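You operate a simulated robot arm through the tools that you are given. There is no shell and no other tool. Be economical: measure what you need, move in short steps, check, and stop when the job is done.

The job below is to be done with a simulated robot arm. You get a single attempt, and the scene is never put back.

Task
Pump the filter to 2 bar, run the hold test, log the result, then vent the rig.
Fine: port knob to FILTER (it stays), vent shut; HOLD once, then the button that the display names, once.

The check looks at the end state, three seconds after you hand in, the way a careful person would. Anything else that was tipped, shoved, dropped, spilled or broken makes it a failure.

Robot
A 7-joint arm with a two-finger parallel gripper, fixed in place. Base frame: the origin is at the foot of the arm, x ahead of it, y to its left, z up. Readings come in m, degrees, newtons and seconds.
Its first joint turns from -66.0 to 66.0 degrees. Payload 2.6 kg.
The TCP is the grasp point between the finger pads, 0.03 m short of the fingertips. In the tool frame z runs along the fingers and y along their closing line. Largest opening 0.094 m; finger width 0.028, thickness 0.01; the body of the gripper, 0.05 by 0.096 m, starts 0.055 m behind the TCP.
Orientation is that of the tool frame in the base frame, as [roll, pitch, yaw] about the fixed x, y, z axes, in that order (R = Rz(yaw) Ry(pitch) Rx(roll)). With the fingers straight down and closing along the base's y, the tool's x points along the base's -x, its y along +y and its z along -z.

Tools
- The arm moves only by the tool step_arm. Its argument "targets" is a list of rows, each a list of 7 numbers: the shift along the tool's x, y, z in m, then the turn, a rotation vector about the tool's x, y, z in degrees, then the opening, from 0 (shut) to 1 (fully open). In form: [[tx, ty, tz, ax, ay, az, gripper], ...]. A call has 1 to 8 rows; each row shifts and turns the commanded pose from where the row before left it, along the tool's axes as they then stand. Rows are played at 5 a second. More than 0.05 m and 8.6 degrees between two rows, or a gripper value outside its range, and nothing of the call is played. A pose out of reach is approached as far as the arm can. The call stops where the force on the tool passes 40 N (or 10 N more than at its start, if that is more) or the arm is blocked; 0.2 s more then pass. Each finger travels about 0.072 m/s and halts on what it meets, pressing with about 27 N; the grip force reading is that of the motor and also rises with nothing between the fingers. The clock runs only during rows and for 0.2 s after the last one: add rows that do not move to give the fingers time. It gives the time, the measured TCP pose, the force on the tool (base axes), the opening and the grip force at its end, in the units of the frame above (readings bear some noise).
- Cameras (640 x 400 px; columns grow to the right, rows downward): "scene" is fixed at [0.0572, 0.4336, 0.5797]; the picture's right is [-0.70, -0.72, 0.00], its down [-0.36, 0.35, -0.87] and it looks along [0.62, -0.60, -0.50] (base axes); focal length 328 px, centre (320, 200). "wrist" rides on the gripper at [0.076, 0.014, -0.103] in the tool frame; the picture's right is [-0.18, 0.98, 0.00], its down [-0.75, -0.14, -0.64] and it looks along [-0.63, -0.12, 0.77] (tool axes); focal length 243 px, centre (320, 200). There is no depth. A picture from a camera that has moved, and an enlarged one, comes with that camera's place and axes in the base frame and with its lens. The place of the scene camera against the robot may be out by one fixed shift of up to 0.018 m in any direction.
- camera(camera): a new picture of that camera. The clock stands still meanwhile.
- inspect(camera, box): a new picture of the part [left, top, right, bottom] of that camera's present view, enlarged. The clock stands still meanwhile.
- sign_off(): hands the job in; it is judged then, once.

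Work in short steps. Places have to be worked out from the pictures, the camera data and where the tool is seen: move nearer, look again, correct. Check each grasp and each placing, and mend what went wrong. You have 120 turns and 64 pictures in all, those below and enlarged ones among them. Open the gripper and draw the arm clear of the work before you hand the job in, unless the task says otherwise; then end with one line.

The tools are called after "Request:" as a command line: name --pt "numbers of a row" for each row, then --argument value for the rest, lists and objects as JSON in quotes. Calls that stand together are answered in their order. step_arm: Moves the arm, as the interface text tells. Its arguments: {"type":"object","properties":{"targets":{"type":"array"}},"required":["targets"]} The other tools are called the same way: camera (camera) takes a picture; inspect (camera, box) takes an enlarged picture of a part of a camera's view; sign_off () hands the job in.

At the start:

```text
time: 0.0
tool_pos: [0.3084, 0.1879, 0.3708]
ee_rot: [180.0, 0.0, 180.0]
force: [0.2, 0.0, -0.1]
opening: 0.0937
grip_force: 0.1
```

scene: 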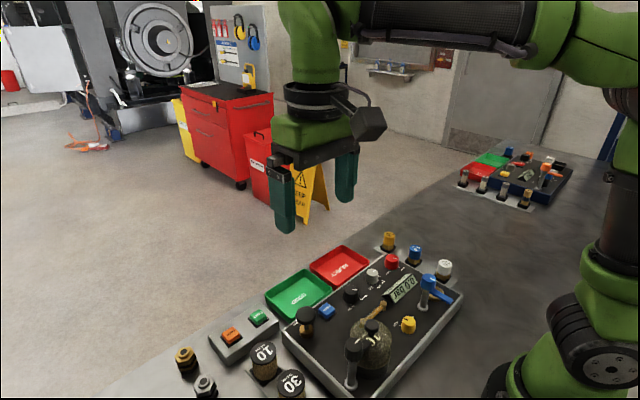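
wrist: 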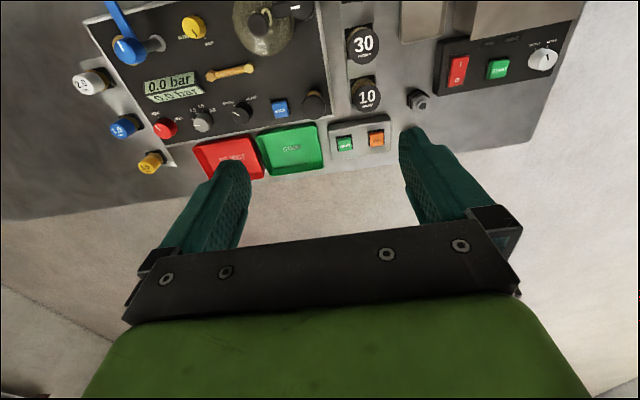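

The pictures show a test rig panel with knobs, a display and buttons. I'll enlarge both views to read the labels.

Request:
inspect --camera "scene" --box '[270, 220, 480, 400]'

Request:
inspect --camera "wrist" --box '[70, 0, 330, 180]'

Request:
inspect --camera "wrist" --box '[320, 0, 600, 180]'

```text
2.22 times, centred on (375, 310) of scene
camera zoom: at [0.0572, 0.4336, 0.5797], right [-0.7, -0.72, 0.0], down [-0.36, 0.35, -0.87], along [0.62, -0.6, -0.5], focal length 729 px, centre (198, -44)
```

zoom: 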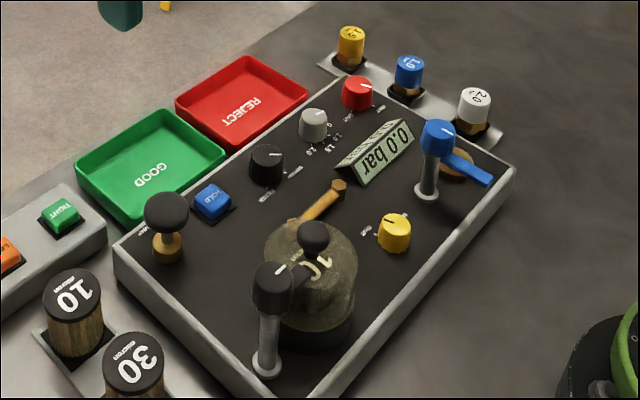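

```text
2.22 times, centred on (200, 90) of wrist
camera zoom: at [0.2318, 0.202, 0.4746], right [0.18, 0.98, 0.0], down [0.75, -0.14, 0.64], along [0.63, -0.12, -0.77], focal length 539 px, centre (587, 444)
```

zoom: 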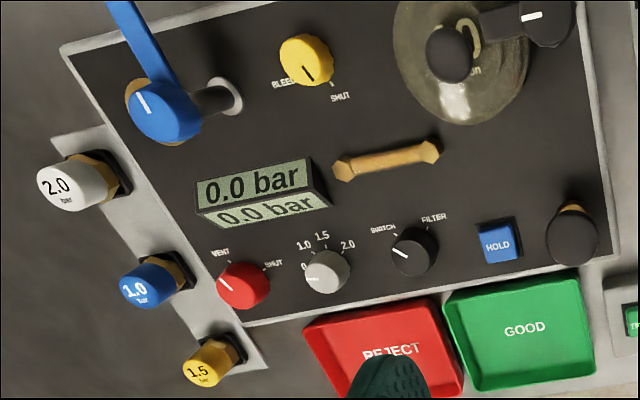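

```text
2.22 times, centred on (460, 90) of wrist
camera zoom: at [0.2318, 0.202, 0.4746], right [0.18, 0.98, 0.0], down [0.75, -0.14, 0.64], along [0.63, -0.12, -0.77], focal length 539 px, centre (9, 444)
```

zoom: 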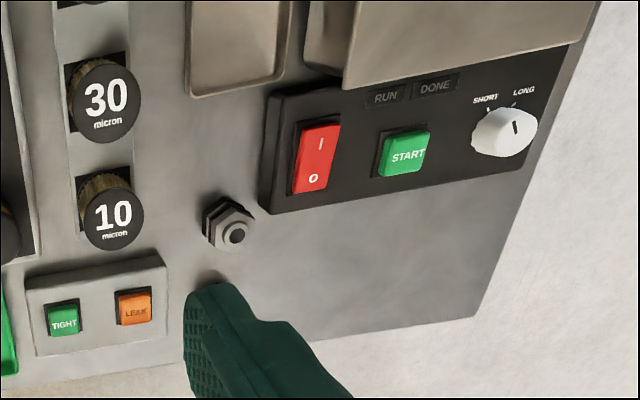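

Port knob points to SWITCH, the red knob to VENT, the yellow one to SHUT and the grey one to 0. I'll move over the front row of knobs for a closer look.

Request:
step_arm --pt "-0.01 -0.027 0.027 0 0 0 1" --pt "-0.01 -0.027 0.027 0 0 0 1" --pt "-0.01 -0.027 0.027 0 0 0 1" --pt "-0.01 -0.027 0.027 0 0 0 1" --pt "0 0 0 0 0 0 1"

Request:
camera --camera "wrist"

Request:
inspect --camera "wrist" --box '[140, 20, 420, 195]'

```text
time: 1.2
tool_pos: [0.3496, 0.0807, 0.2615]
ee_rot: [179.9, 0.0, -180.0]
force: [0.4, 0.7, 0.9]
opening: 0.094
grip_force: 0.1
```

```text
58 pictures are left
camera wrist: at [0.2726, 0.0949, 0.3659], right [0.18, 0.98, 0.0], down [0.75, -0.14, 0.64], along [0.63, -0.12, -0.77], focal length 243 px, centre (320, 200)
```

wrist: 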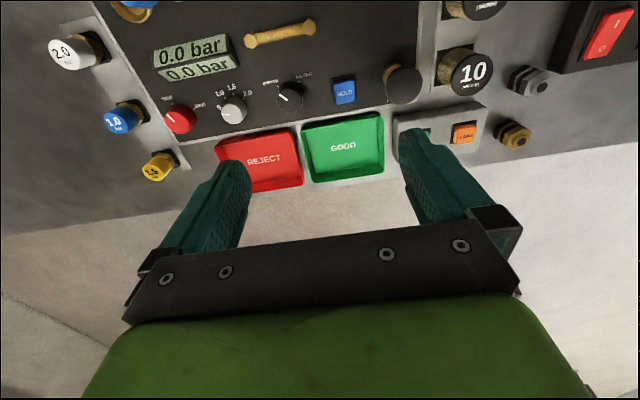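

```text
2.29 times, centred on (280, 108) of wrist
camera zoom: at [0.2726, 0.0949, 0.3659], right [0.18, 0.98, 0.0], down [0.75, -0.14, 0.64], along [0.63, -0.12, -0.77], focal length 555 px, centre (411, 411)
```

zoom: 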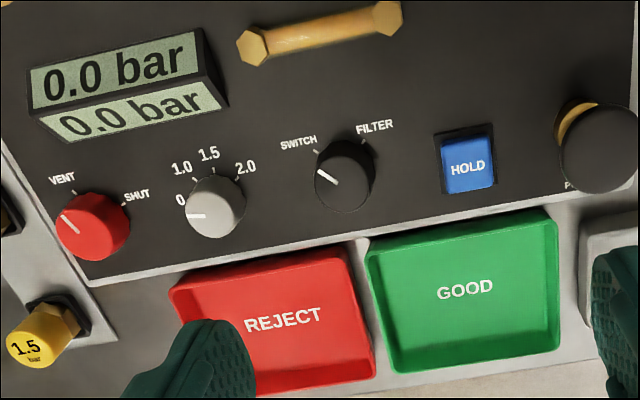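

The mushroom at the front-left looks to be the pump, and the port knob is near (0.357, 0.045). I'll move above it, start turning the wrist to the SWITCH side, and look again.

Request:
step_arm --pt "-0.008 -0.035 0.03 0 0 0 0.7" --pt "0 0 0.035 0 0 0 0.7" --pt "0 0 0.035 0 0 0 0.7" --pt "0 0 0 0 0 0 0.7"

Request:
camera --camera "wrist"

Request:
inspect --camera "scene" --box '[270, 220, 480, 400]'

```text
time: 2.2
tool_pos: [0.3565, 0.0452, 0.1617]
ee_rot: [180.0, 0.1, 179.8]
force: [0.4, -0.2, -0.4]
opening: 0.0658
grip_force: 0.0
```

```text
56 pictures are left
camera wrist: at [0.2803, 0.0593, 0.2651], right [0.19, 0.98, 0.0], down [0.75, -0.14, 0.64], along [0.63, -0.12, -0.77], focal length 243 px, centre (320, 200)
```

wrist: 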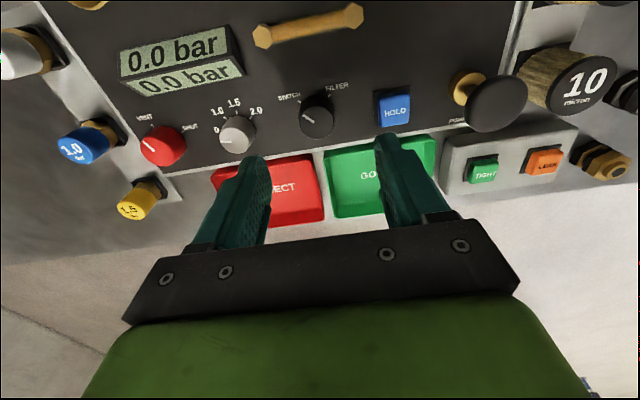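

```text
2.22 times, centred on (375, 310) of scene
camera zoom: at [0.0572, 0.4336, 0.5797], right [-0.7, -0.72, 0.0], down [-0.36, 0.35, -0.87], along [0.62, -0.6, -0.5], focal length 729 px, centre (198, -44)
```

zoom: 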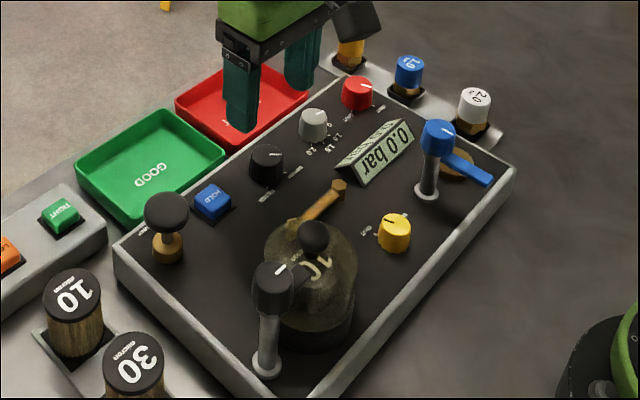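

The knob top sits between the fingers at about (0.354, 0.044), but its height is still uncertain. I'll lower until the tips are near z≈0.085 and check from both cameras.

Request:
step_arm --pt "0.002 -0.0015 0.02 0 0 0 0.7" --pt "0 0 0.026 0 0 0 0.7" --pt "0 0 0 0 0 0 0.7"

Request:
inspect --camera "wrist" --box '[120, 20, 520, 270]'

Request:
inspect --camera "scene" --box '[300, 220, 440, 320]'

```text
time: 3.0
tool_pos: [0.3546, 0.043, 0.1176]
ee_rot: [180.0, 0.0, -179.9]
force: [-1.3, 1.0, 0.0]
opening: 0.0657
grip_force: 0.0
```

```text
1.60 times, centred on (320, 145) of wrist
camera zoom: at [0.2774, 0.057, 0.2201], right [0.18, 0.98, 0.0], down [0.75, -0.14, 0.64], along [0.63, -0.12, -0.77], focal length 388 px, centre (320, 288)
```

zoom: 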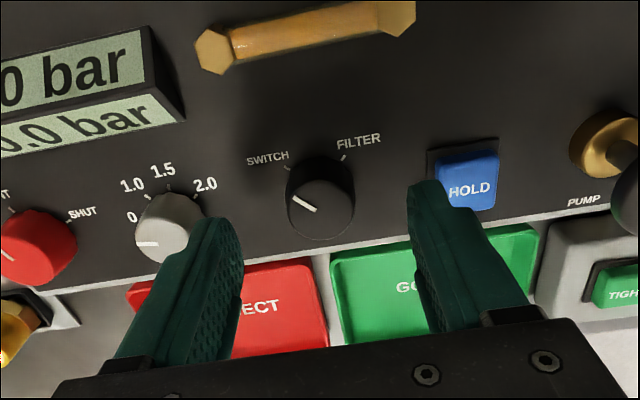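

```text
4.00 times, centred on (370, 270) of scene
camera zoom: at [0.0572, 0.4336, 0.5797], right [-0.7, -0.72, 0.0], down [-0.36, 0.35, -0.87], along [0.62, -0.6, -0.5], focal length 1313 px, centre (120, -80)
```

zoom: 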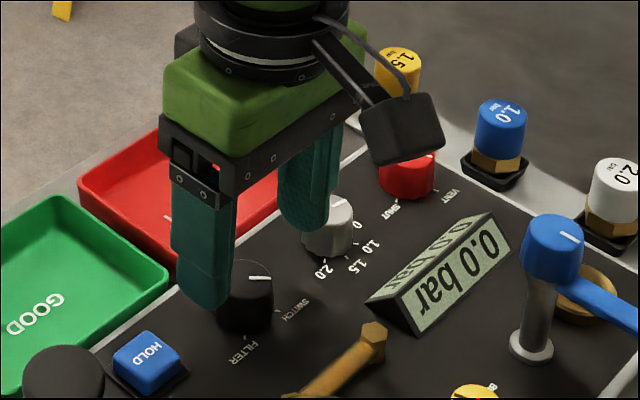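

Matching the views gives the knob top near (0.353, 0.0445, 0.076). I'll turn the wrist −40° towards the SWITCH side at this height and then lower around the knob.

Request:
step_arm --pt "0.001 0.001 0 0 0 -8 0.7" --pt "0 0 0 0 0 -8 0.7" --pt "0 0 0 0 0 -8 0.7" --pt "0 0 0 0 0 -8 0.7" --pt "0 0 0 0 0 -8 0.7" --pt "0 0 0.012 0 0 0 0.7" --pt "0 0 0.01 0 0 0 0.7" --pt "0 0 0 0 0 0 0.7"

Request:
camera --camera "wrist"

Request:
inspect --camera "scene" --box '[300, 220, 440, 320]'

```text
time: 4.8
tool_pos: [0.3531, 0.044, 0.0949]
ee_rot: [-180.0, 0.0, -140.0]
force: [0.5, -0.7, -0.4]
opening: 0.066
grip_force: 0.0
```

```text
52 pictures are left
camera wrist: at [0.2853, 0.0063, 0.1976], right [-0.49, 0.87, 0.0], down [0.67, 0.38, 0.64], along [0.56, 0.32, -0.77], focal length 243 px, centre (320, 200)
```

wrist: 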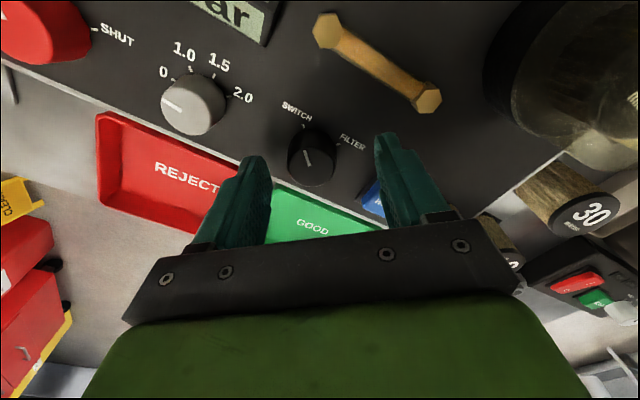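

```text
4.00 times, centred on (370, 270) of scene
camera zoom: at [0.0572, 0.4336, 0.5797], right [-0.7, -0.72, 0.0], down [-0.36, 0.35, -0.87], along [0.62, -0.6, -0.5], focal length 1313 px, centre (120, -80)
```

zoom: 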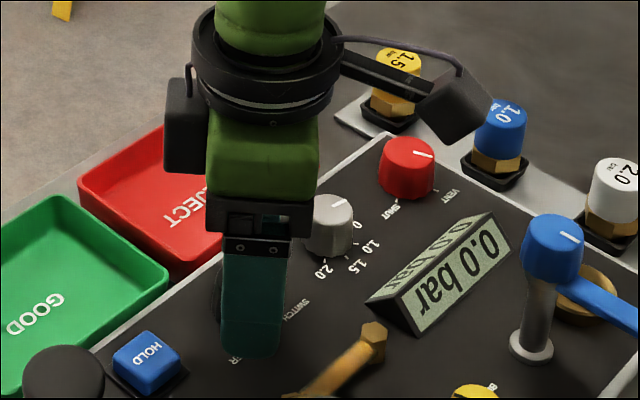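

The knob looks about 4 mm towards −y from the TCP, so I'll shift that way. Then I'll lower another 4 mm and take the same view to confirm.

Request:
step_arm --pt "0.0026 -0.0031 0 0 0 0 0.7" --pt "0 0 0.004 0 0 0 0.6" --pt "0 0 0 0 0 0 0.6"

Request:
inspect --camera "wrist" --box '[200, 80, 440, 230]'

```text
time: 5.6
tool_pos: [0.3548, 0.0414, 0.0889]
ee_rot: [-180.0, 0.0, -140.1]
force: [0.0, -0.2, -0.3]
opening: 0.0563
grip_force: 0.1
```

```text
2.67 times, centred on (320, 155) of wrist
camera zoom: at [0.2856, 0.0021, 0.1934], right [-0.49, 0.87, 0.0], down [0.67, 0.38, 0.64], along [0.56, 0.31, -0.77], focal length 647 px, centre (320, 320)
```

zoom: 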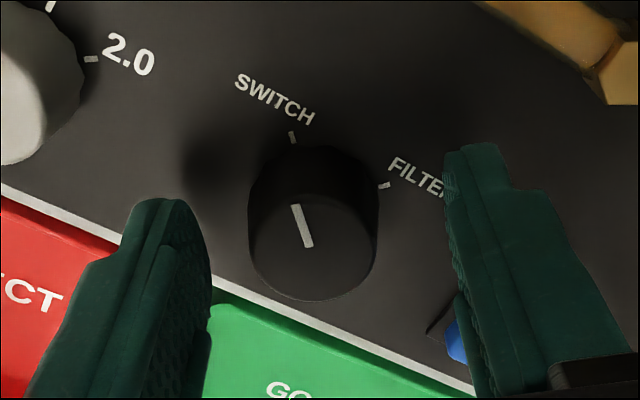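

Knob centred within about 1.5 mm, top near z≈0.07, and the fingertips are still clear of the panel. I'll lower 3 mm and close on the knob.

Request:
step_arm --pt "0 -0.001 0.003 0 0 0 0.6" --pt "0 0 0 0 0 0 0.4" --pt "0 0 0 0 0 0 0.2" --pt "0 0 0 0 0 0 0.2"

```text
time: 6.6
tool_pos: [0.3546, 0.0385, 0.088]
ee_rot: [-179.8, 0.1, -140.2]
force: [9.1, -8.3, -7.4]
opening: 0.03
grip_force: 44.7
```

The knob is held at 30 mm opening with a small side load. I'll ease that off, then turn about +90° clockwise from above towards FILTER in two calls.

Request:
step_arm --pt "0 -0.0015 -0.001 0 0 0 0.2" --pt "0 0 0 0 0 8.2 0.2" --pt "0 0 0 0 0 8.2 0.2" --pt "0 0 0 0 0 8.2 0.2" --pt "0 0 0 0 0 8.2 0.2" --pt "0 0 0 0 0 8.2 0.2"

```text
time: 8.0
tool_pos: [0.3535, 0.0425, 0.0883]
ee_rot: [179.7, -0.2, 179.0]
force: [-1.6, 26.6, -23.4]
opening: 0.0295
grip_force: 44.7
```

A side load of about 27 N built up since my pivot is about 3 mm off. I'll shift +y to recentre and check the force before turning on.

Request:
step_arm --pt "0 0.0025 0 0 0 0 0.2" --pt "0 0 0 0 0 0 0.2"

Request:
inspect --camera "wrist" --box '[160, 60, 480, 260]'

```text
time: 8.6
tool_pos: [0.3536, 0.0418, 0.0891]
ee_rot: [179.9, -0.4, 178.9]
force: [-18.6, 18.8, -4.0]
opening: 0.0295
grip_force: 44.7
```

```text
2.00 times, centred on (320, 160) of wrist
camera zoom: at [0.2779, 0.0573, 0.1924], right [0.2, 0.98, 0.0], down [0.75, -0.16, 0.64], along [0.62, -0.13, -0.77], focal length 485 px, centre (320, 280)
```

zoom: 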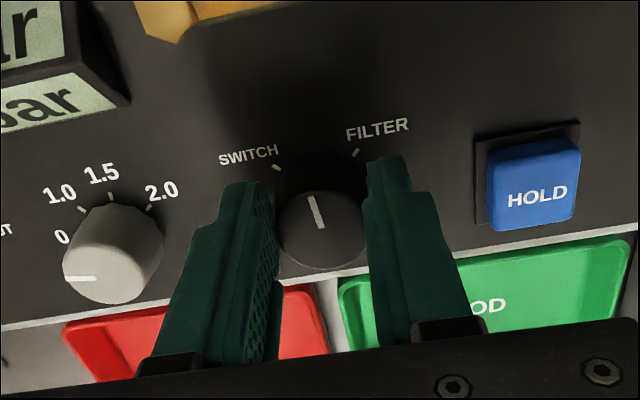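

The knob is following the fingers and now points midway. I'll recentre a little in x and turn the remaining ~48°.

Request:
step_arm --pt "0.002 0 0 0 0 8 0.2" --pt "0 0 0 0 0 8 0.2" --pt "0 0 0 0 0 8 0.2" --pt "0 0 0 0 0 8 0.2" --pt "0 0 0 0 0 8 0.2" --pt "0 0 0 0 0 8 0.2" --pt "0 0 0 0 0 0 0.2"

Request:
inspect --camera "wrist" --box '[160, 60, 480, 260]'

```text
time: 9.4
tool_pos: [0.3541, 0.0453, 0.0893]
ee_rot: [179.7, 0.1, 157.2]
force: [2.6, -0.3, -3.6]
opening: 0.0294
grip_force: 44.7
stopped in row 3: the force on the tool passed its limit (the readings are from after the stop); the commanded pose is now the measured one
```

```text
2.00 times, centred on (320, 160) of wrist
camera zoom: at [0.2882, 0.0862, 0.1928], right [0.55, 0.84, 0.01], down [0.64, -0.42, 0.64], along [0.54, -0.35, -0.77], focal length 485 px, centre (320, 280)
```

zoom: 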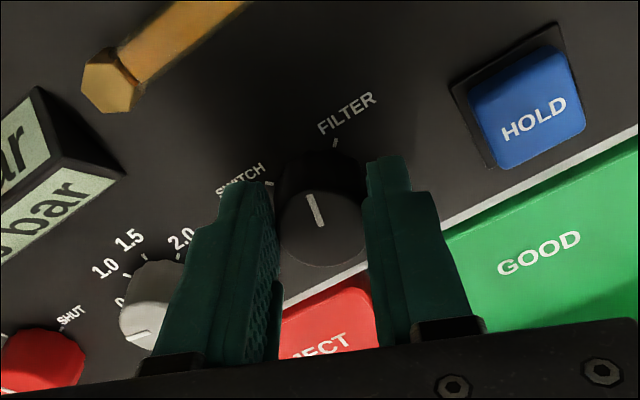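

The stop left the commanded pose at the measured one, with no load. I'll carry on turning about 26° more in smaller rows.

Request:
step_arm --pt "0 0 0 0 0 6 0.2" --pt "0 0 0 0 0 6 0.2" --pt "0 0 0 0 0 6 0.2" --pt "0 0 0 0 0 6 0.2" --pt "0 0 0 0 0 3 0.2" --pt "0 0 0 0 0 0 0.2"

Request:
inspect --camera "wrist" --box '[160, 60, 480, 260]'

```text
time: 10.8
tool_pos: [0.3564, 0.0472, 0.0892]
ee_rot: [179.3, -0.1, 130.4]
force: [11.8, 25.6, -4.3]
opening: 0.0291
grip_force: 45.1
```

```text
2.00 times, centred on (320, 160) of wrist
camera zoom: at [0.3158, 0.1128, 0.1931], right [0.87, 0.5, 0.01], down [0.38, -0.67, 0.64], along [0.32, -0.55, -0.77], focal length 485 px, centre (320, 280)
```

zoom: 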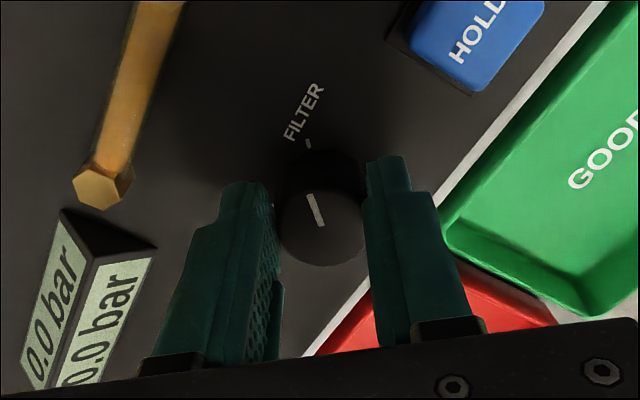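

The pointer now lines up with FILTER, just as it did with SWITCH at the start. I'll release, lift, and turn the wrist back.

Request:
step_arm --pt "0 0 0 0 0 0 0.6" --pt "0 0 0 0 0 0 0.6" --pt "0 0 -0.04 0 0 0 0.6" --pt "0 0 -0.03 0 0 -8.5 0.7" --pt "0 0 0 0 0 -8.5 0.7" --pt "0 0 0 0 0 -8.5 0.7" --pt "0 0 0 0 0 -8.5 0.7" --pt "0 0 0 0 0 -8.5 0.7"

Request:
inspect --camera "wrist" --box '[100, 20, 500, 270]'

```text
time: 12.6
tool_pos: [0.3535, 0.0442, 0.1602]
ee_rot: [179.7, 0.2, 173.0]
force: [0.2, 0.0, 0.1]
opening: 0.0657
grip_force: 0.0
```

```text
1.60 times, centred on (300, 145) of wrist
camera zoom: at [0.2793, 0.0674, 0.2633], right [0.3, 0.95, 0.01], down [0.73, -0.23, 0.64], along [0.62, -0.19, -0.76], focal length 388 px, centre (352, 288)
```

zoom: 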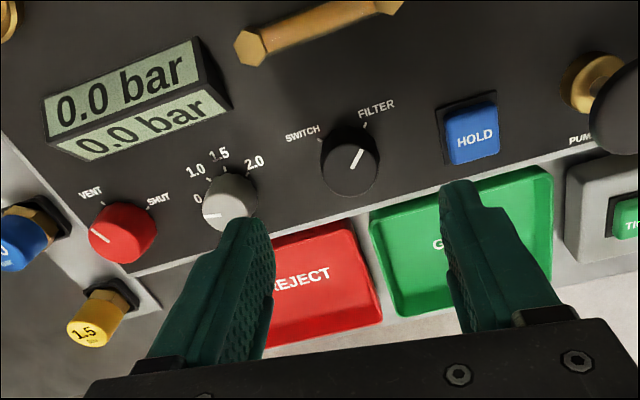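

Port knob now reads FILTER. The red vent knob works out near (0.353, −0.092), so I'll move above it and preset the wrist to its VENT side.

Request:
step_arm --pt "-0.0055 -0.045 0 0 0 0 0.7" --pt "-0.0055 -0.045 0 0 0 0 0.7" --pt "-0.0055 -0.045 0.01 0 0 0 0.7" --pt "0 0 0.01 0 0 -8.3 0.7" --pt "0 0 0.01 0 0 -8.3 0.7" --pt "0 0 0 0 0 -8.3 0.7" --pt "0 0 0 0 0 -8.3 0.7" --pt "0 0 0 0 0 -8.3 0.7"

Request:
camera --camera "wrist"

```text
time: 14.4
tool_pos: [0.3529, -0.0925, 0.1288]
ee_rot: [179.9, 0.3, -145.5]
force: [0.3, 0.5, 0.2]
opening: 0.0656
grip_force: 0.1
```

```text
45 pictures are left
camera wrist: at [0.2816, -0.124, 0.2323], right [-0.41, 0.91, 0.0], down [0.7, 0.31, 0.65], along [0.59, 0.26, -0.76], focal length 243 px, centre (320, 200)
```

wrist: 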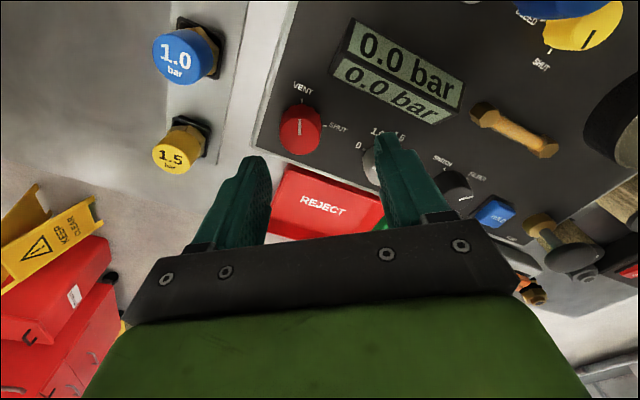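

Back-fitting the gripped port knob shows image points are best taken at an effective height of 0.056. That puts the red knob at about (0.358, −0.1065), so I'll shift there and lower part way.

Request:
step_arm --pt "0.0045 -0.0144 0 0 0 5 0.7" --pt "0 0 0.017 0 0 0 0.7" --pt "0 0 0.012 0 0 0 0.65" --pt "0 0 0 0 0 0 0.65"

Request:
inspect --camera "wrist" --box '[160, 60, 480, 260]'

Request:
inspect --camera "scene" --box '[300, 200, 480, 320]'

```text
time: 15.4
tool_pos: [0.3575, -0.1078, 0.0998]
ee_rot: [179.9, 0.1, -150.6]
force: [0.2, -0.7, 0.5]
opening: 0.0611
grip_force: 0.0
```

```text
2.00 times, centred on (320, 160) of wrist
camera zoom: at [0.2834, -0.1323, 0.2027], right [-0.32, 0.95, 0.0], down [0.72, 0.24, 0.65], along [0.61, 0.21, -0.76], focal length 485 px, centre (320, 280)
```

zoom: 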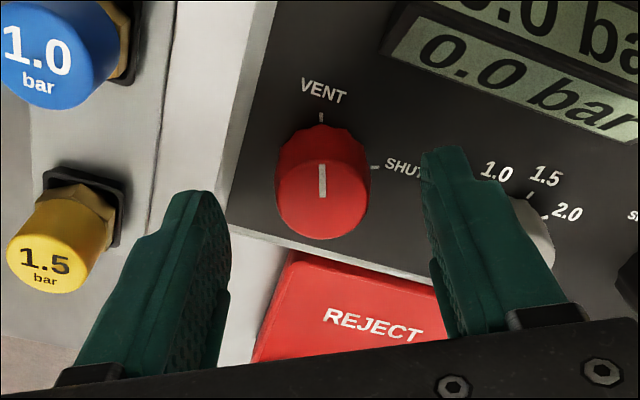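

```text
3.33 times, centred on (390, 260) of scene
camera zoom: at [0.0572, 0.4336, 0.5797], right [-0.7, -0.72, 0.0], down [-0.36, 0.35, -0.87], along [0.62, -0.6, -0.5], focal length 1094 px, centre (87, 0)
```

zoom: 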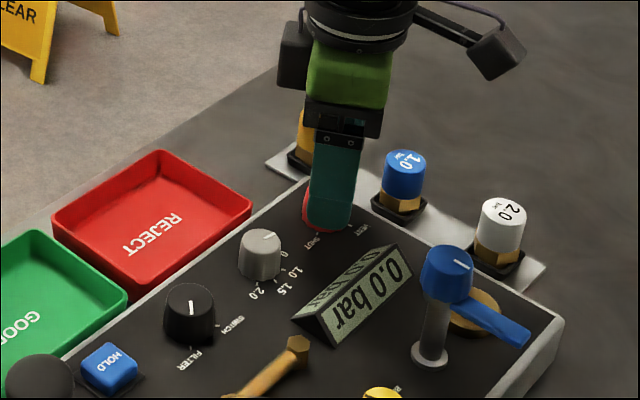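

The red pointer aligns with VENT and the SHUT tick is about 90° clockwise. I'll nudge 5 mm along −tool x, lower to the same depth as before, and close.

Request:
step_arm --pt "-0.005 -0.001 0.006 0 0 0 0.6" --pt "0 0 0.005 0 0 0 0.5" --pt "0 0 0 0 0 0 0.35" --pt "0 0 0 0 0 0 0.2" --pt "0 0 0 0 0 0 0.2"

```text
time: 16.6
tool_pos: [0.3614, -0.1042, 0.0898]
ee_rot: [179.8, 0.3, -150.7]
force: [-5.0, 6.8, 2.4]
opening: 0.0293
grip_force: 45.2
```

Knob gripped with low side load. I'll start turning it clockwise.

Request:
step_arm --pt "0 0.001 0 0 0 7 0.2" --pt "0 0 0 0 0 7 0.2" --pt "0 0 0 0 0 7 0.2" --pt "0 0 0 0 0 7 0.2" --pt "0 0 0 0 0 7 0.2" --pt "0 0 0 0 0 7 0.2"

```text
time: 18.0
tool_pos: [0.3618, -0.1069, 0.0889]
ee_rot: [179.9, 0.3, 167.0]
force: [-11.6, -8.6, 8.8]
opening: 0.0295
grip_force: 45.1
```

Turning smoothly with modest force. I'll continue for the remaining ~46° and look.

Request:
step_arm --pt "0 0 0 0 0 7 0.2" --pt "0 0 0 0 0 7 0.2" --pt "0 0 0 0 0 7 0.2" --pt "0 0 0 0 0 7 0.2" --pt "0 0 0 0 0 7 0.2" --pt "0 0 0 0 0 7 0.2" --pt "0 0 0 0 0 4 0.2" --pt "0 0 0 0 0 0 0.2"

Request:
inspect --camera "wrist" --box '[160, 60, 480, 260]'

```text
time: 19.8
tool_pos: [0.3617, -0.1069, 0.088]
ee_rot: [179.8, 0.2, 121.1]
force: [-18.7, -21.2, 16.5]
opening: 0.0294
grip_force: 45.0
```

```text
2.00 times, centred on (320, 160) of wrist
camera zoom: at [0.3331, -0.0342, 0.1926], right [0.94, 0.35, 0.0], down [0.27, -0.72, 0.64], along [0.23, -0.6, -0.77], focal length 485 px, centre (320, 280)
```

zoom: 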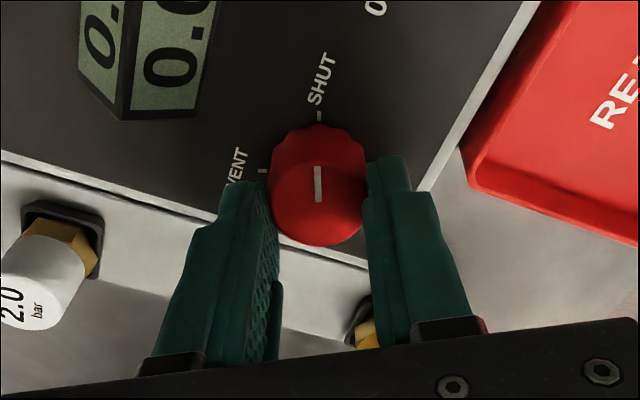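

The pointer is aligned with the SHUT tick. I'll release, lift, and square the wrist up again.

Request:
step_arm --pt "0 0 0 0 0 0 0.55" --pt "0 0 0 0 0 0 0.55" --pt "0 0 -0.04 0 0 0 0.55" --pt "0 0 -0.04 0 0 -8.4 0.5" --pt "0 0 -0.02 0 0 -8.4 0.3" --pt "0 0 0 0 0 -8.4 0" --pt "0 0 0 0 0 -8.4 0" --pt "0 0 0 0 0 -8.4 0"

Request:
step_arm --pt "0 0 0 0 0 -8.4 0" --pt "0 0 0 0 0 -8.4 0" --pt "0 0.045 0 0 0 0 0" --pt "0 0.045 0 0 0 0 0" --pt "0 0.045 0 0 0 0 0" --pt "0 0.045 0 0 0 0 0" --pt "0 0.04 0 0 0 0 0" --pt "0 0 0 0 0 0 0"

Request:
camera --camera "wrist"

Request:
inspect --camera "scene" --box '[270, 220, 480, 400]'

```text
time: 21.6
tool_pos: [0.3615, -0.1042, 0.189]
ee_rot: [179.7, 0.2, 163.5]
force: [-0.3, -0.1, 0.7]
opening: 0.0003
grip_force: 26.7
```

```text
time: 23.4
tool_pos: [0.3608, 0.1176, 0.1885]
ee_rot: [179.8, 0.2, -180.0]
force: [-0.4, 0.3, -0.7]
opening: 0.0002
grip_force: 26.6
```

```text
41 pictures are left
camera wrist: at [0.2839, 0.1317, 0.2921], right [0.18, 0.98, 0.0], down [0.75, -0.14, 0.64], along [0.63, -0.11, -0.76], focal length 243 px, centre (320, 200)
```

wrist: 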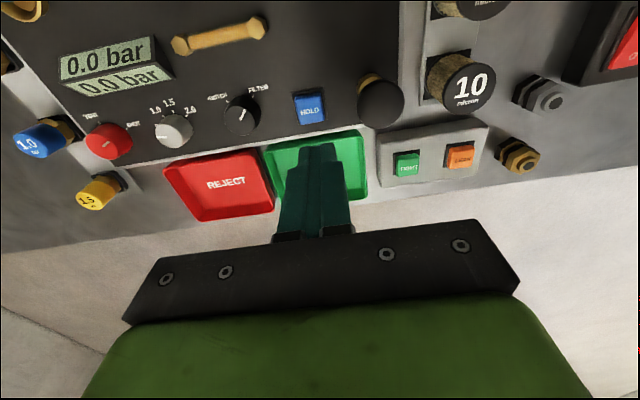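

```text
2.22 times, centred on (375, 310) of scene
camera zoom: at [0.0572, 0.4337, 0.5797], right [-0.7, -0.72, 0.0], down [-0.36, 0.35, -0.87], along [0.62, -0.6, -0.5], focal length 729 px, centre (198, -44)
```

zoom: 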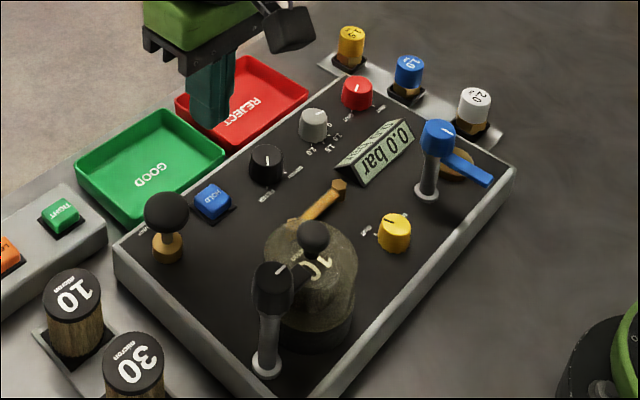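

Vent is now SHUT, and 0.0 bar is shown. The pump cap is near (0.357, 0.169), so I'll move above it with closed fingers and look.

Request:
step_arm --pt "0.002 0.026 0 0 0 0 0" --pt "0.002 0.026 0.02 0 0 0 0" --pt "0 0 0 0 0 0 0"

Request:
camera --camera "wrist"

Request:
inspect --camera "scene" --box '[270, 220, 480, 400]'

```text
time: 24.2
tool_pos: [0.3561, 0.1668, 0.1693]
ee_rot: [179.8, 0.2, -179.9]
force: [0.4, -0.6, 0.1]
opening: 0.0
grip_force: 26.6
```

```text
39 pictures are left
camera wrist: at [0.2793, 0.1815, 0.273], right [0.18, 0.98, 0.0], down [0.75, -0.14, 0.64], along [0.63, -0.11, -0.76], focal length 243 px, centre (320, 200)
```

wrist: 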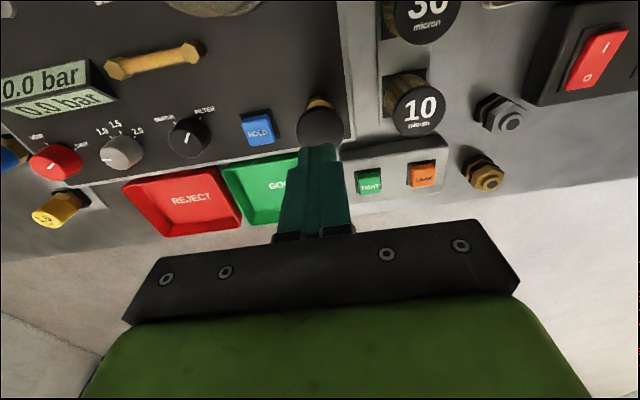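

```text
2.22 times, centred on (375, 310) of scene
camera zoom: at [0.0572, 0.4337, 0.5797], right [-0.7, -0.72, 0.0], down [-0.36, 0.35, -0.87], along [0.62, -0.6, -0.5], focal length 729 px, centre (198, -44)
```

zoom: 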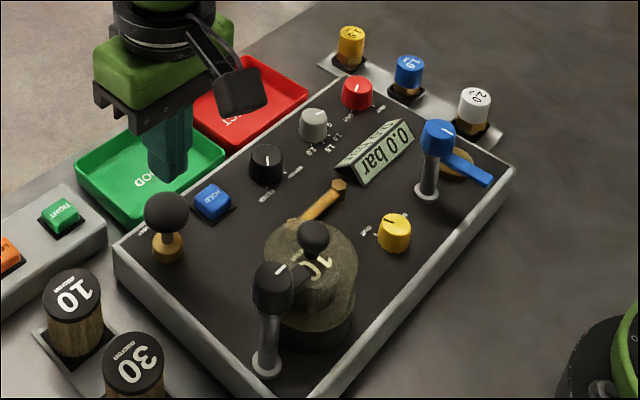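

The cap is directly under the TCP. I'll descend gently until I feel it.

Request:
step_arm --pt "0 0 0.012 0 0 0 0" --pt "0 0 0.006 0 0 0 0" --pt "0 0 0.006 0 0 0 0" --pt "0 0 0.006 0 0 0 0"

```text
time: 25.2
tool_pos: [0.3579, 0.1686, 0.1404]
ee_rot: [179.8, 0.4, -180.0]
force: [-0.1, 1.0, -0.6]
opening: 0.0
grip_force: 26.7
```

No contact yet with the tips at about 0.11. I'll continue downward in small rows.

Request:
step_arm --pt "0 0 0.005 0 0 0 0" --pt "0 0 0.005 0 0 0 0"

Request:
inspect --camera "scene" --box '[280, 240, 420, 340]'

```text
time: 25.8
tool_pos: [0.3587, 0.1681, 0.1301]
ee_rot: [179.7, 0.4, -179.9]
force: [0.6, -0.5, 1.1]
opening: 0.0001
grip_force: 27.6
```

```text
4.00 times, centred on (350, 290) of scene
camera zoom: at [0.0572, 0.4336, 0.5797], right [-0.7, -0.72, 0.0], down [-0.36, 0.35, -0.87], along [0.62, -0.6, -0.5], focal length 1313 px, centre (200, -160)
```

zoom: 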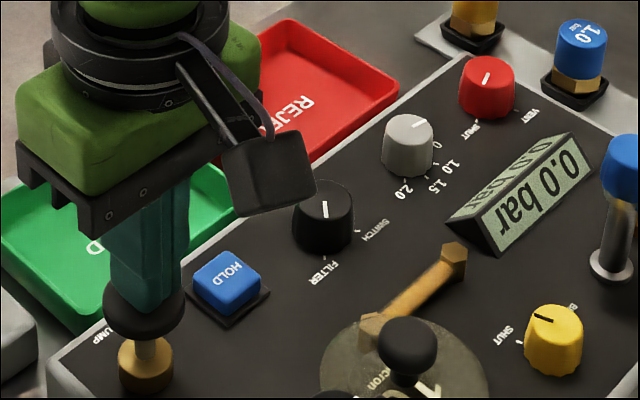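

The fingertips are just over the cap. I'll press one full stroke down and then back up, watching the display.

Request:
step_arm --pt "0 0 0.005 0 0 0 0" --pt "0 0 0.005 0 0 0 0" --pt "0 0 0.005 0 0 0 0"

Request:
inspect --camera "scene" --box '[280, 240, 420, 340]'

```text
time: 26.6
tool_pos: [0.3571, 0.1673, 0.1159]
ee_rot: [179.6, 0.3, -179.9]
force: [0.8, 2.1, 6.3]
opening: 0.0001
grip_force: 27.0
```

```text
4.00 times, centred on (350, 290) of scene
camera zoom: at [0.0572, 0.4336, 0.5797], right [-0.7, -0.72, 0.0], down [-0.36, 0.35, -0.87], along [0.62, -0.6, -0.5], focal length 1313 px, centre (200, -160)
```

zoom: 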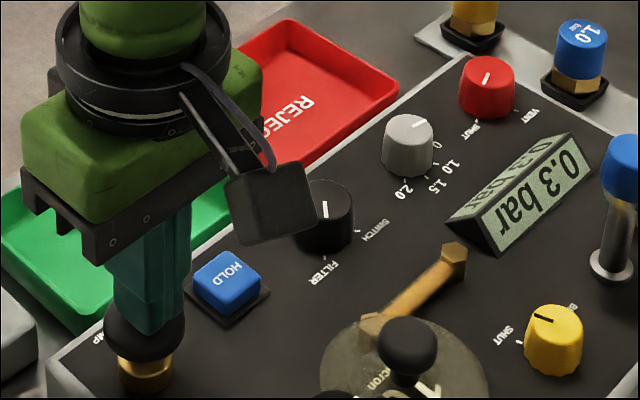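

The pump works: it shows 0.3 bar part way through the stroke with 6 N. I'll finish the stroke, lift, and press again.

Request:
step_arm --pt "0 0 0.005 0 0 0 0" --pt "0 0 0 0 0 0 0"

Request:
inspect --camera "scene" --box '[280, 240, 420, 340]'

```text
time: 27.2
tool_pos: [0.3579, 0.1672, 0.1106]
ee_rot: [179.7, 0.4, -179.9]
force: [0.3, 2.3, 7.5]
opening: 0.0002
grip_force: 27.3
```

```text
4.00 times, centred on (350, 290) of scene
camera zoom: at [0.0572, 0.4336, 0.5797], right [-0.7, -0.72, 0.0], down [-0.36, 0.35, -0.87], along [0.62, -0.6, -0.5], focal length 1313 px, centre (200, -160)
```

zoom: 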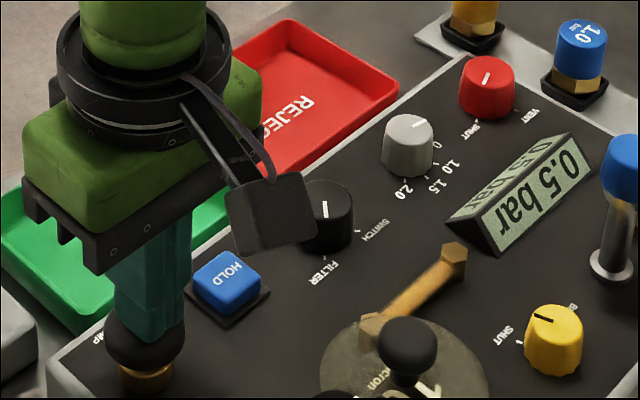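

Pressure rises with stroke, about 0.04 bar per mm. I'll push to the bottom and come back up to let the cap return.

Request:
step_arm --pt "0 0 0.004 0 0 0 0" --pt "0 0 0.003 0 0 0 0" --pt "0 0 0 0 0 0 0"

Request:
step_arm --pt "0 0 -0.015 0 0 0 0" --pt "0 0 -0.012 0 0 0 0" --pt "0 0 0 0 0 0 0"

Request:
inspect --camera "scene" --box '[280, 240, 420, 340]'

```text
time: 27.8
tool_pos: [0.3577, 0.167, 0.1064]
ee_rot: [179.8, 0.5, 179.9]
force: [-4.4, -2.2, 13.7]
opening: 0.0002
grip_force: 26.6
stopped in row 2: the force on the tool passed its limit (the readings are from after the stop); the commanded pose is now the measured one
```

```text
time: 28.6
tool_pos: [0.3576, 0.1673, 0.1337]
ee_rot: [179.7, 0.3, 179.9]
force: [0.6, 0.0, -0.5]
opening: 0.0
grip_force: 27.3
```

```text
4.00 times, centred on (350, 290) of scene
camera zoom: at [0.0572, 0.4336, 0.5797], right [-0.7, -0.72, 0.0], down [-0.36, 0.35, -0.87], along [0.62, -0.6, -0.5], focal length 1313 px, centre (200, -160)
```

zoom: 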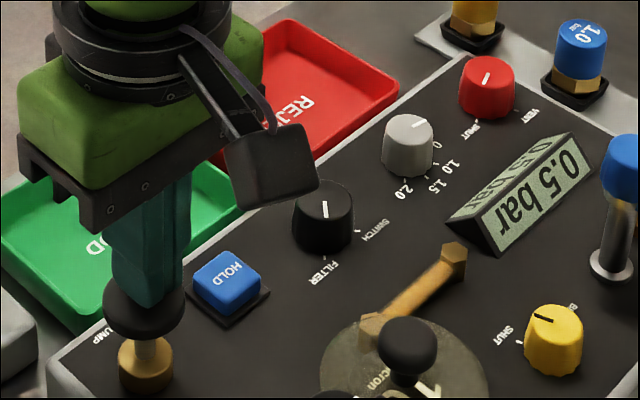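

One stroke gives 0.5 bar and it holds. I'll make a second stroke, stopping just short of the hard bottom.

Request:
step_arm --pt "0 0 0.008 0 0 0 0" --pt "0 0 0.008 0 0 0 0" --pt "0 0 0.006 0 0 0 0" --pt "0 0 0.003 0 0 0 0" --pt "0 0 0 0 0 0 0" --pt "0 0 -0.013 0 0 0 0" --pt "0 0 -0.012 0 0 0 0" --pt "0 0 0 0 0 0 0"

Request:
inspect --camera "scene" --box '[280, 240, 420, 340]'

```text
time: 30.4
tool_pos: [0.3583, 0.1666, 0.1337]
ee_rot: [179.7, 0.4, 179.9]
force: [-0.4, -0.3, 0.7]
opening: 0.0002
grip_force: 27.2
```

```text
4.00 times, centred on (350, 290) of scene
camera zoom: at [0.0572, 0.4336, 0.5797], right [-0.7, -0.72, 0.0], down [-0.36, 0.35, -0.87], along [0.62, -0.6, -0.5], focal length 1313 px, centre (200, -160)
```

zoom: 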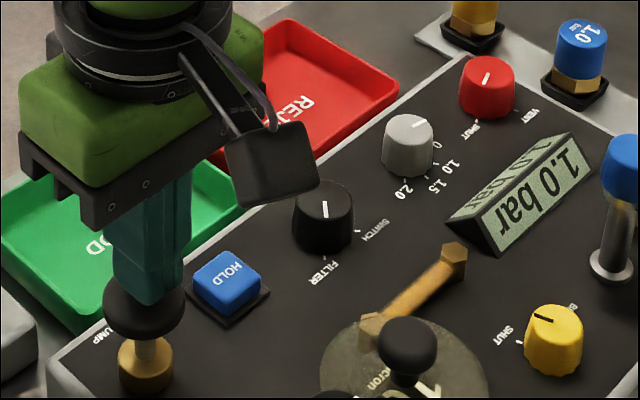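

1.0 bar after two strokes. Next comes the third.

Request:
step_arm --pt "0 0 0.008 0 0 0 0" --pt "0 0 0.008 0 0 0 0" --pt "0 0 0.006 0 0 0 0" --pt "0 0 0.003 0 0 0 0" --pt "0 0 0 0 0 0 0" --pt "0 0 -0.013 0 0 0 0" --pt "0 0 -0.012 0 0 0 0" --pt "0 0 0 0 0 0 0"

Request:
inspect --camera "scene" --box '[280, 240, 420, 340]'

```text
time: 32.2
tool_pos: [0.3571, 0.1683, 0.133]
ee_rot: [179.7, 0.2, 179.8]
force: [0.2, -0.3, 0.5]
opening: 0.0
grip_force: 27.3
```

```text
4.00 times, centred on (350, 290) of scene
camera zoom: at [0.0572, 0.4336, 0.5797], right [-0.7, -0.72, 0.0], down [-0.36, 0.35, -0.87], along [0.62, -0.6, -0.5], focal length 1313 px, centre (200, -160)
```

zoom: 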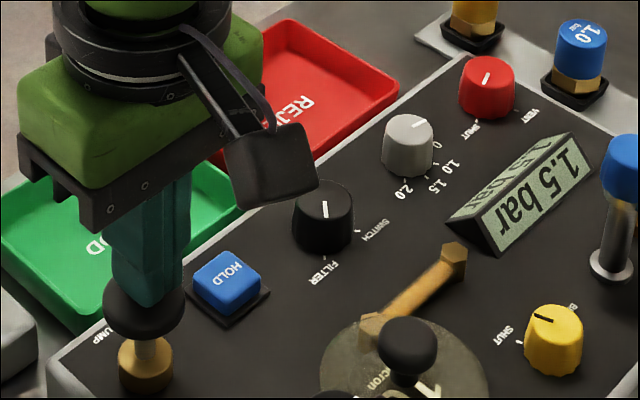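

1.5 bar. Now the fourth stroke.

Request:
step_arm --pt "0 0 0.008 0 0 0 0" --pt "0 0 0.008 0 0 0 0" --pt "0 0 0.006 0 0 0 0" --pt "0 0 0.003 0 0 0 0" --pt "0 0 0 0 0 0 0" --pt "0 0 -0.013 0 0 0 0" --pt "0 0 -0.012 0 0 0 0" --pt "0 0 0 0 0 0 0"

Request:
inspect --camera "scene" --box '[280, 240, 420, 340]'

```text
time: 34.0
tool_pos: [0.3566, 0.1668, 0.1335]
ee_rot: [179.7, 0.3, 179.9]
force: [0.4, 0.3, 0.5]
opening: 0.0001
grip_force: 26.5
```

```text
4.00 times, centred on (350, 290) of scene
camera zoom: at [0.0572, 0.4336, 0.5797], right [-0.7, -0.72, 0.0], down [-0.36, 0.35, -0.87], along [0.62, -0.6, -0.5], focal length 1313 px, centre (200, -160)
```

zoom: 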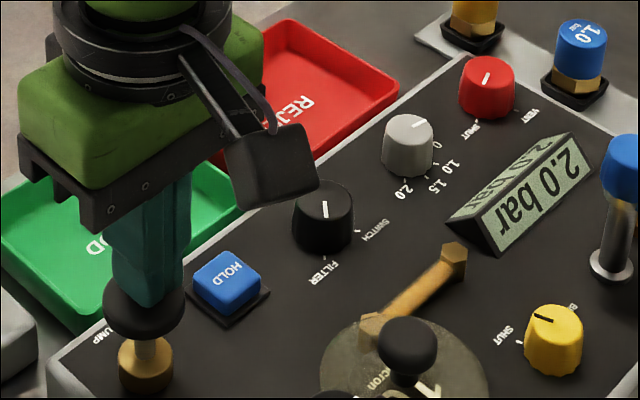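

2.0 bar reached. HOLD is at about (0.363, 0.108), so I'll lift off the pump and hover over it.

Request:
step_arm --pt "0 0 -0.02 0 0 0 0" --pt "-0.003 -0.03 0 0 0 0 0" --pt "-0.003 -0.0285 0 0 0 0 0" --pt "0 0 0.03 0 0 0 0" --pt "0 0 0 0 0 0 0"

Request:
inspect --camera "wrist" --box '[160, 60, 480, 260]'

Request:
inspect --camera "scene" --box '[280, 240, 420, 340]'

```text
time: 35.2
tool_pos: [0.3628, 0.1106, 0.1211]
ee_rot: [179.7, 0.3, 179.9]
force: [-0.3, -1.3, 0.0]
opening: 0.0
grip_force: 27.0
```

```text
2.00 times, centred on (320, 160) of wrist
camera zoom: at [0.2855, 0.1234, 0.2244], right [0.18, 0.98, 0.01], down [0.75, -0.14, 0.65], along [0.64, -0.11, -0.76], focal length 485 px, centre (320, 280)
```

zoom: 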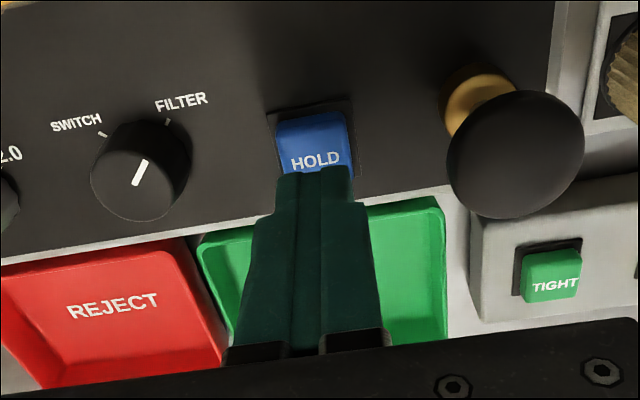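

```text
4.00 times, centred on (350, 290) of scene
camera zoom: at [0.0572, 0.4336, 0.5797], right [-0.7, -0.72, 0.0], down [-0.36, 0.35, -0.87], along [0.62, -0.6, -0.5], focal length 1313 px, centre (200, -160)
```

zoom: 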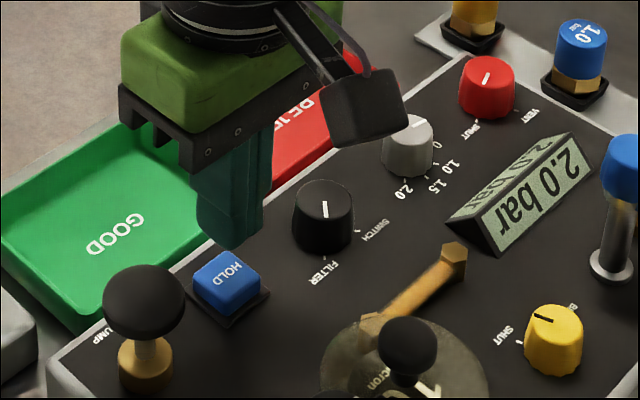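

The fingers are right over HOLD. I'll lower in one press with small rows.

Request:
step_arm --pt "0 0 0.01 0 0 0 0" --pt "0 0 0.004 0 0 0 0" --pt "0 0 0.003 0 0 0 0" --pt "0 0 0.003 0 0 0 0"

Request:
inspect --camera "scene" --box '[280, 240, 420, 340]'

```text
time: 36.2
tool_pos: [0.363, 0.1099, 0.103]
ee_rot: [179.6, 0.4, 179.9]
force: [-0.4, -0.4, -0.5]
opening: 0.0
grip_force: 27.0
```

```text
4.00 times, centred on (350, 290) of scene
camera zoom: at [0.0572, 0.4336, 0.5797], right [-0.7, -0.72, 0.0], down [-0.36, 0.35, -0.87], along [0.62, -0.6, -0.5], focal length 1313 px, centre (200, -160)
```

zoom: 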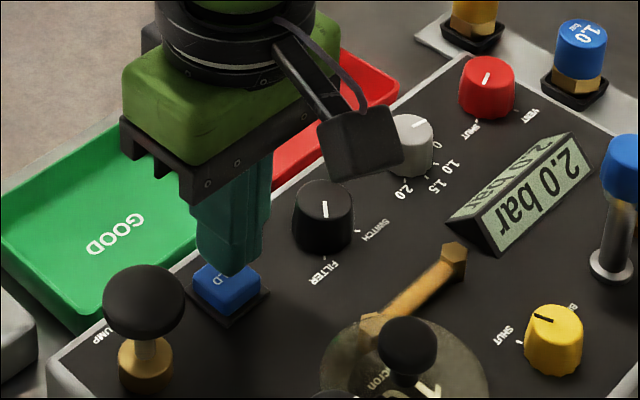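

No contact yet. I'll press on until force appears.

Request:
step_arm --pt "0 0 0.003 0 0 0 0" --pt "0 0 0.003 0 0 0 0" --pt "0 0 0.002 0 0 0 0"

Request:
inspect --camera "scene" --box '[280, 240, 420, 340]'

```text
time: 37.0
tool_pos: [0.364, 0.1082, 0.0954]
ee_rot: [179.8, 0.3, 179.9]
force: [-0.1, -0.2, -0.2]
opening: 0.0002
grip_force: 26.9
```

```text
4.00 times, centred on (350, 290) of scene
camera zoom: at [0.0572, 0.4336, 0.5797], right [-0.7, -0.72, 0.0], down [-0.36, 0.35, -0.87], along [0.62, -0.6, -0.5], focal length 1313 px, centre (200, -160)
```

zoom: 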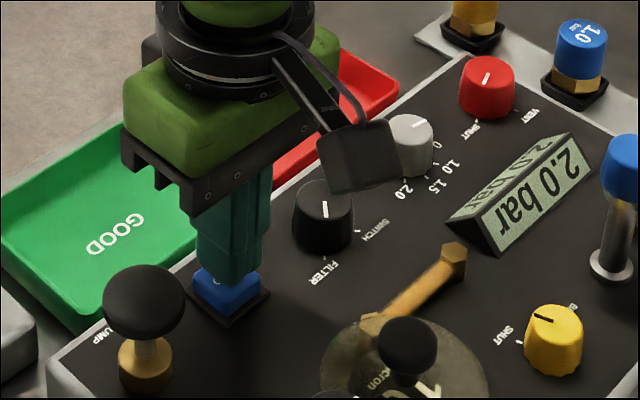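

Still just above the button, with no force. I'll go down another few millimetres.

Request:
step_arm --pt "0 0 0.002 0 0 0 0" --pt "0 0 0.002 0 0 0 0" --pt "0 0 0.002 0 0 0 0"

```text
time: 37.8
tool_pos: [0.3644, 0.1084, 0.0894]
ee_rot: [179.7, 0.3, 179.9]
force: [0.2, 0.7, 1.2]
opening: 0.0001
grip_force: 26.9
```

Request:
step_arm --pt "0 0 0.002 0 0 0 0" --pt "0 0 0.002 0 0 0 0"

Request:
inspect --camera "scene" --box '[280, 240, 420, 340]'

```text
time: 38.4
tool_pos: [0.3641, 0.1085, 0.0858]
ee_rot: [179.8, 0.4, -179.9]
force: [-0.8, 0.8, 1.4]
opening: 0.0002
grip_force: 27.0
```

```text
4.00 times, centred on (350, 290) of scene
camera zoom: at [0.0572, 0.4336, 0.5797], right [-0.7, -0.72, 0.0], down [-0.36, 0.35, -0.87], along [0.62, -0.6, -0.5], focal length 1313 px, centre (200, -160)
```

zoom: 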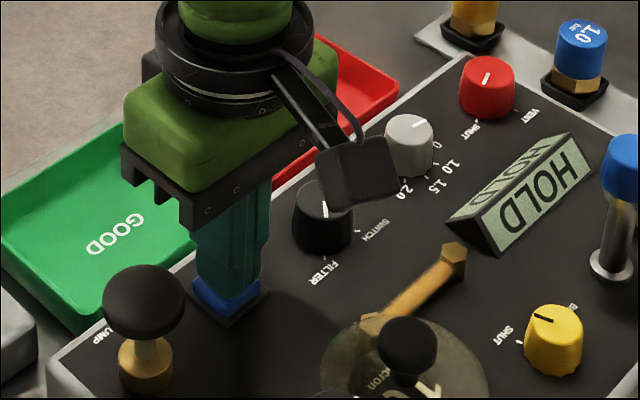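

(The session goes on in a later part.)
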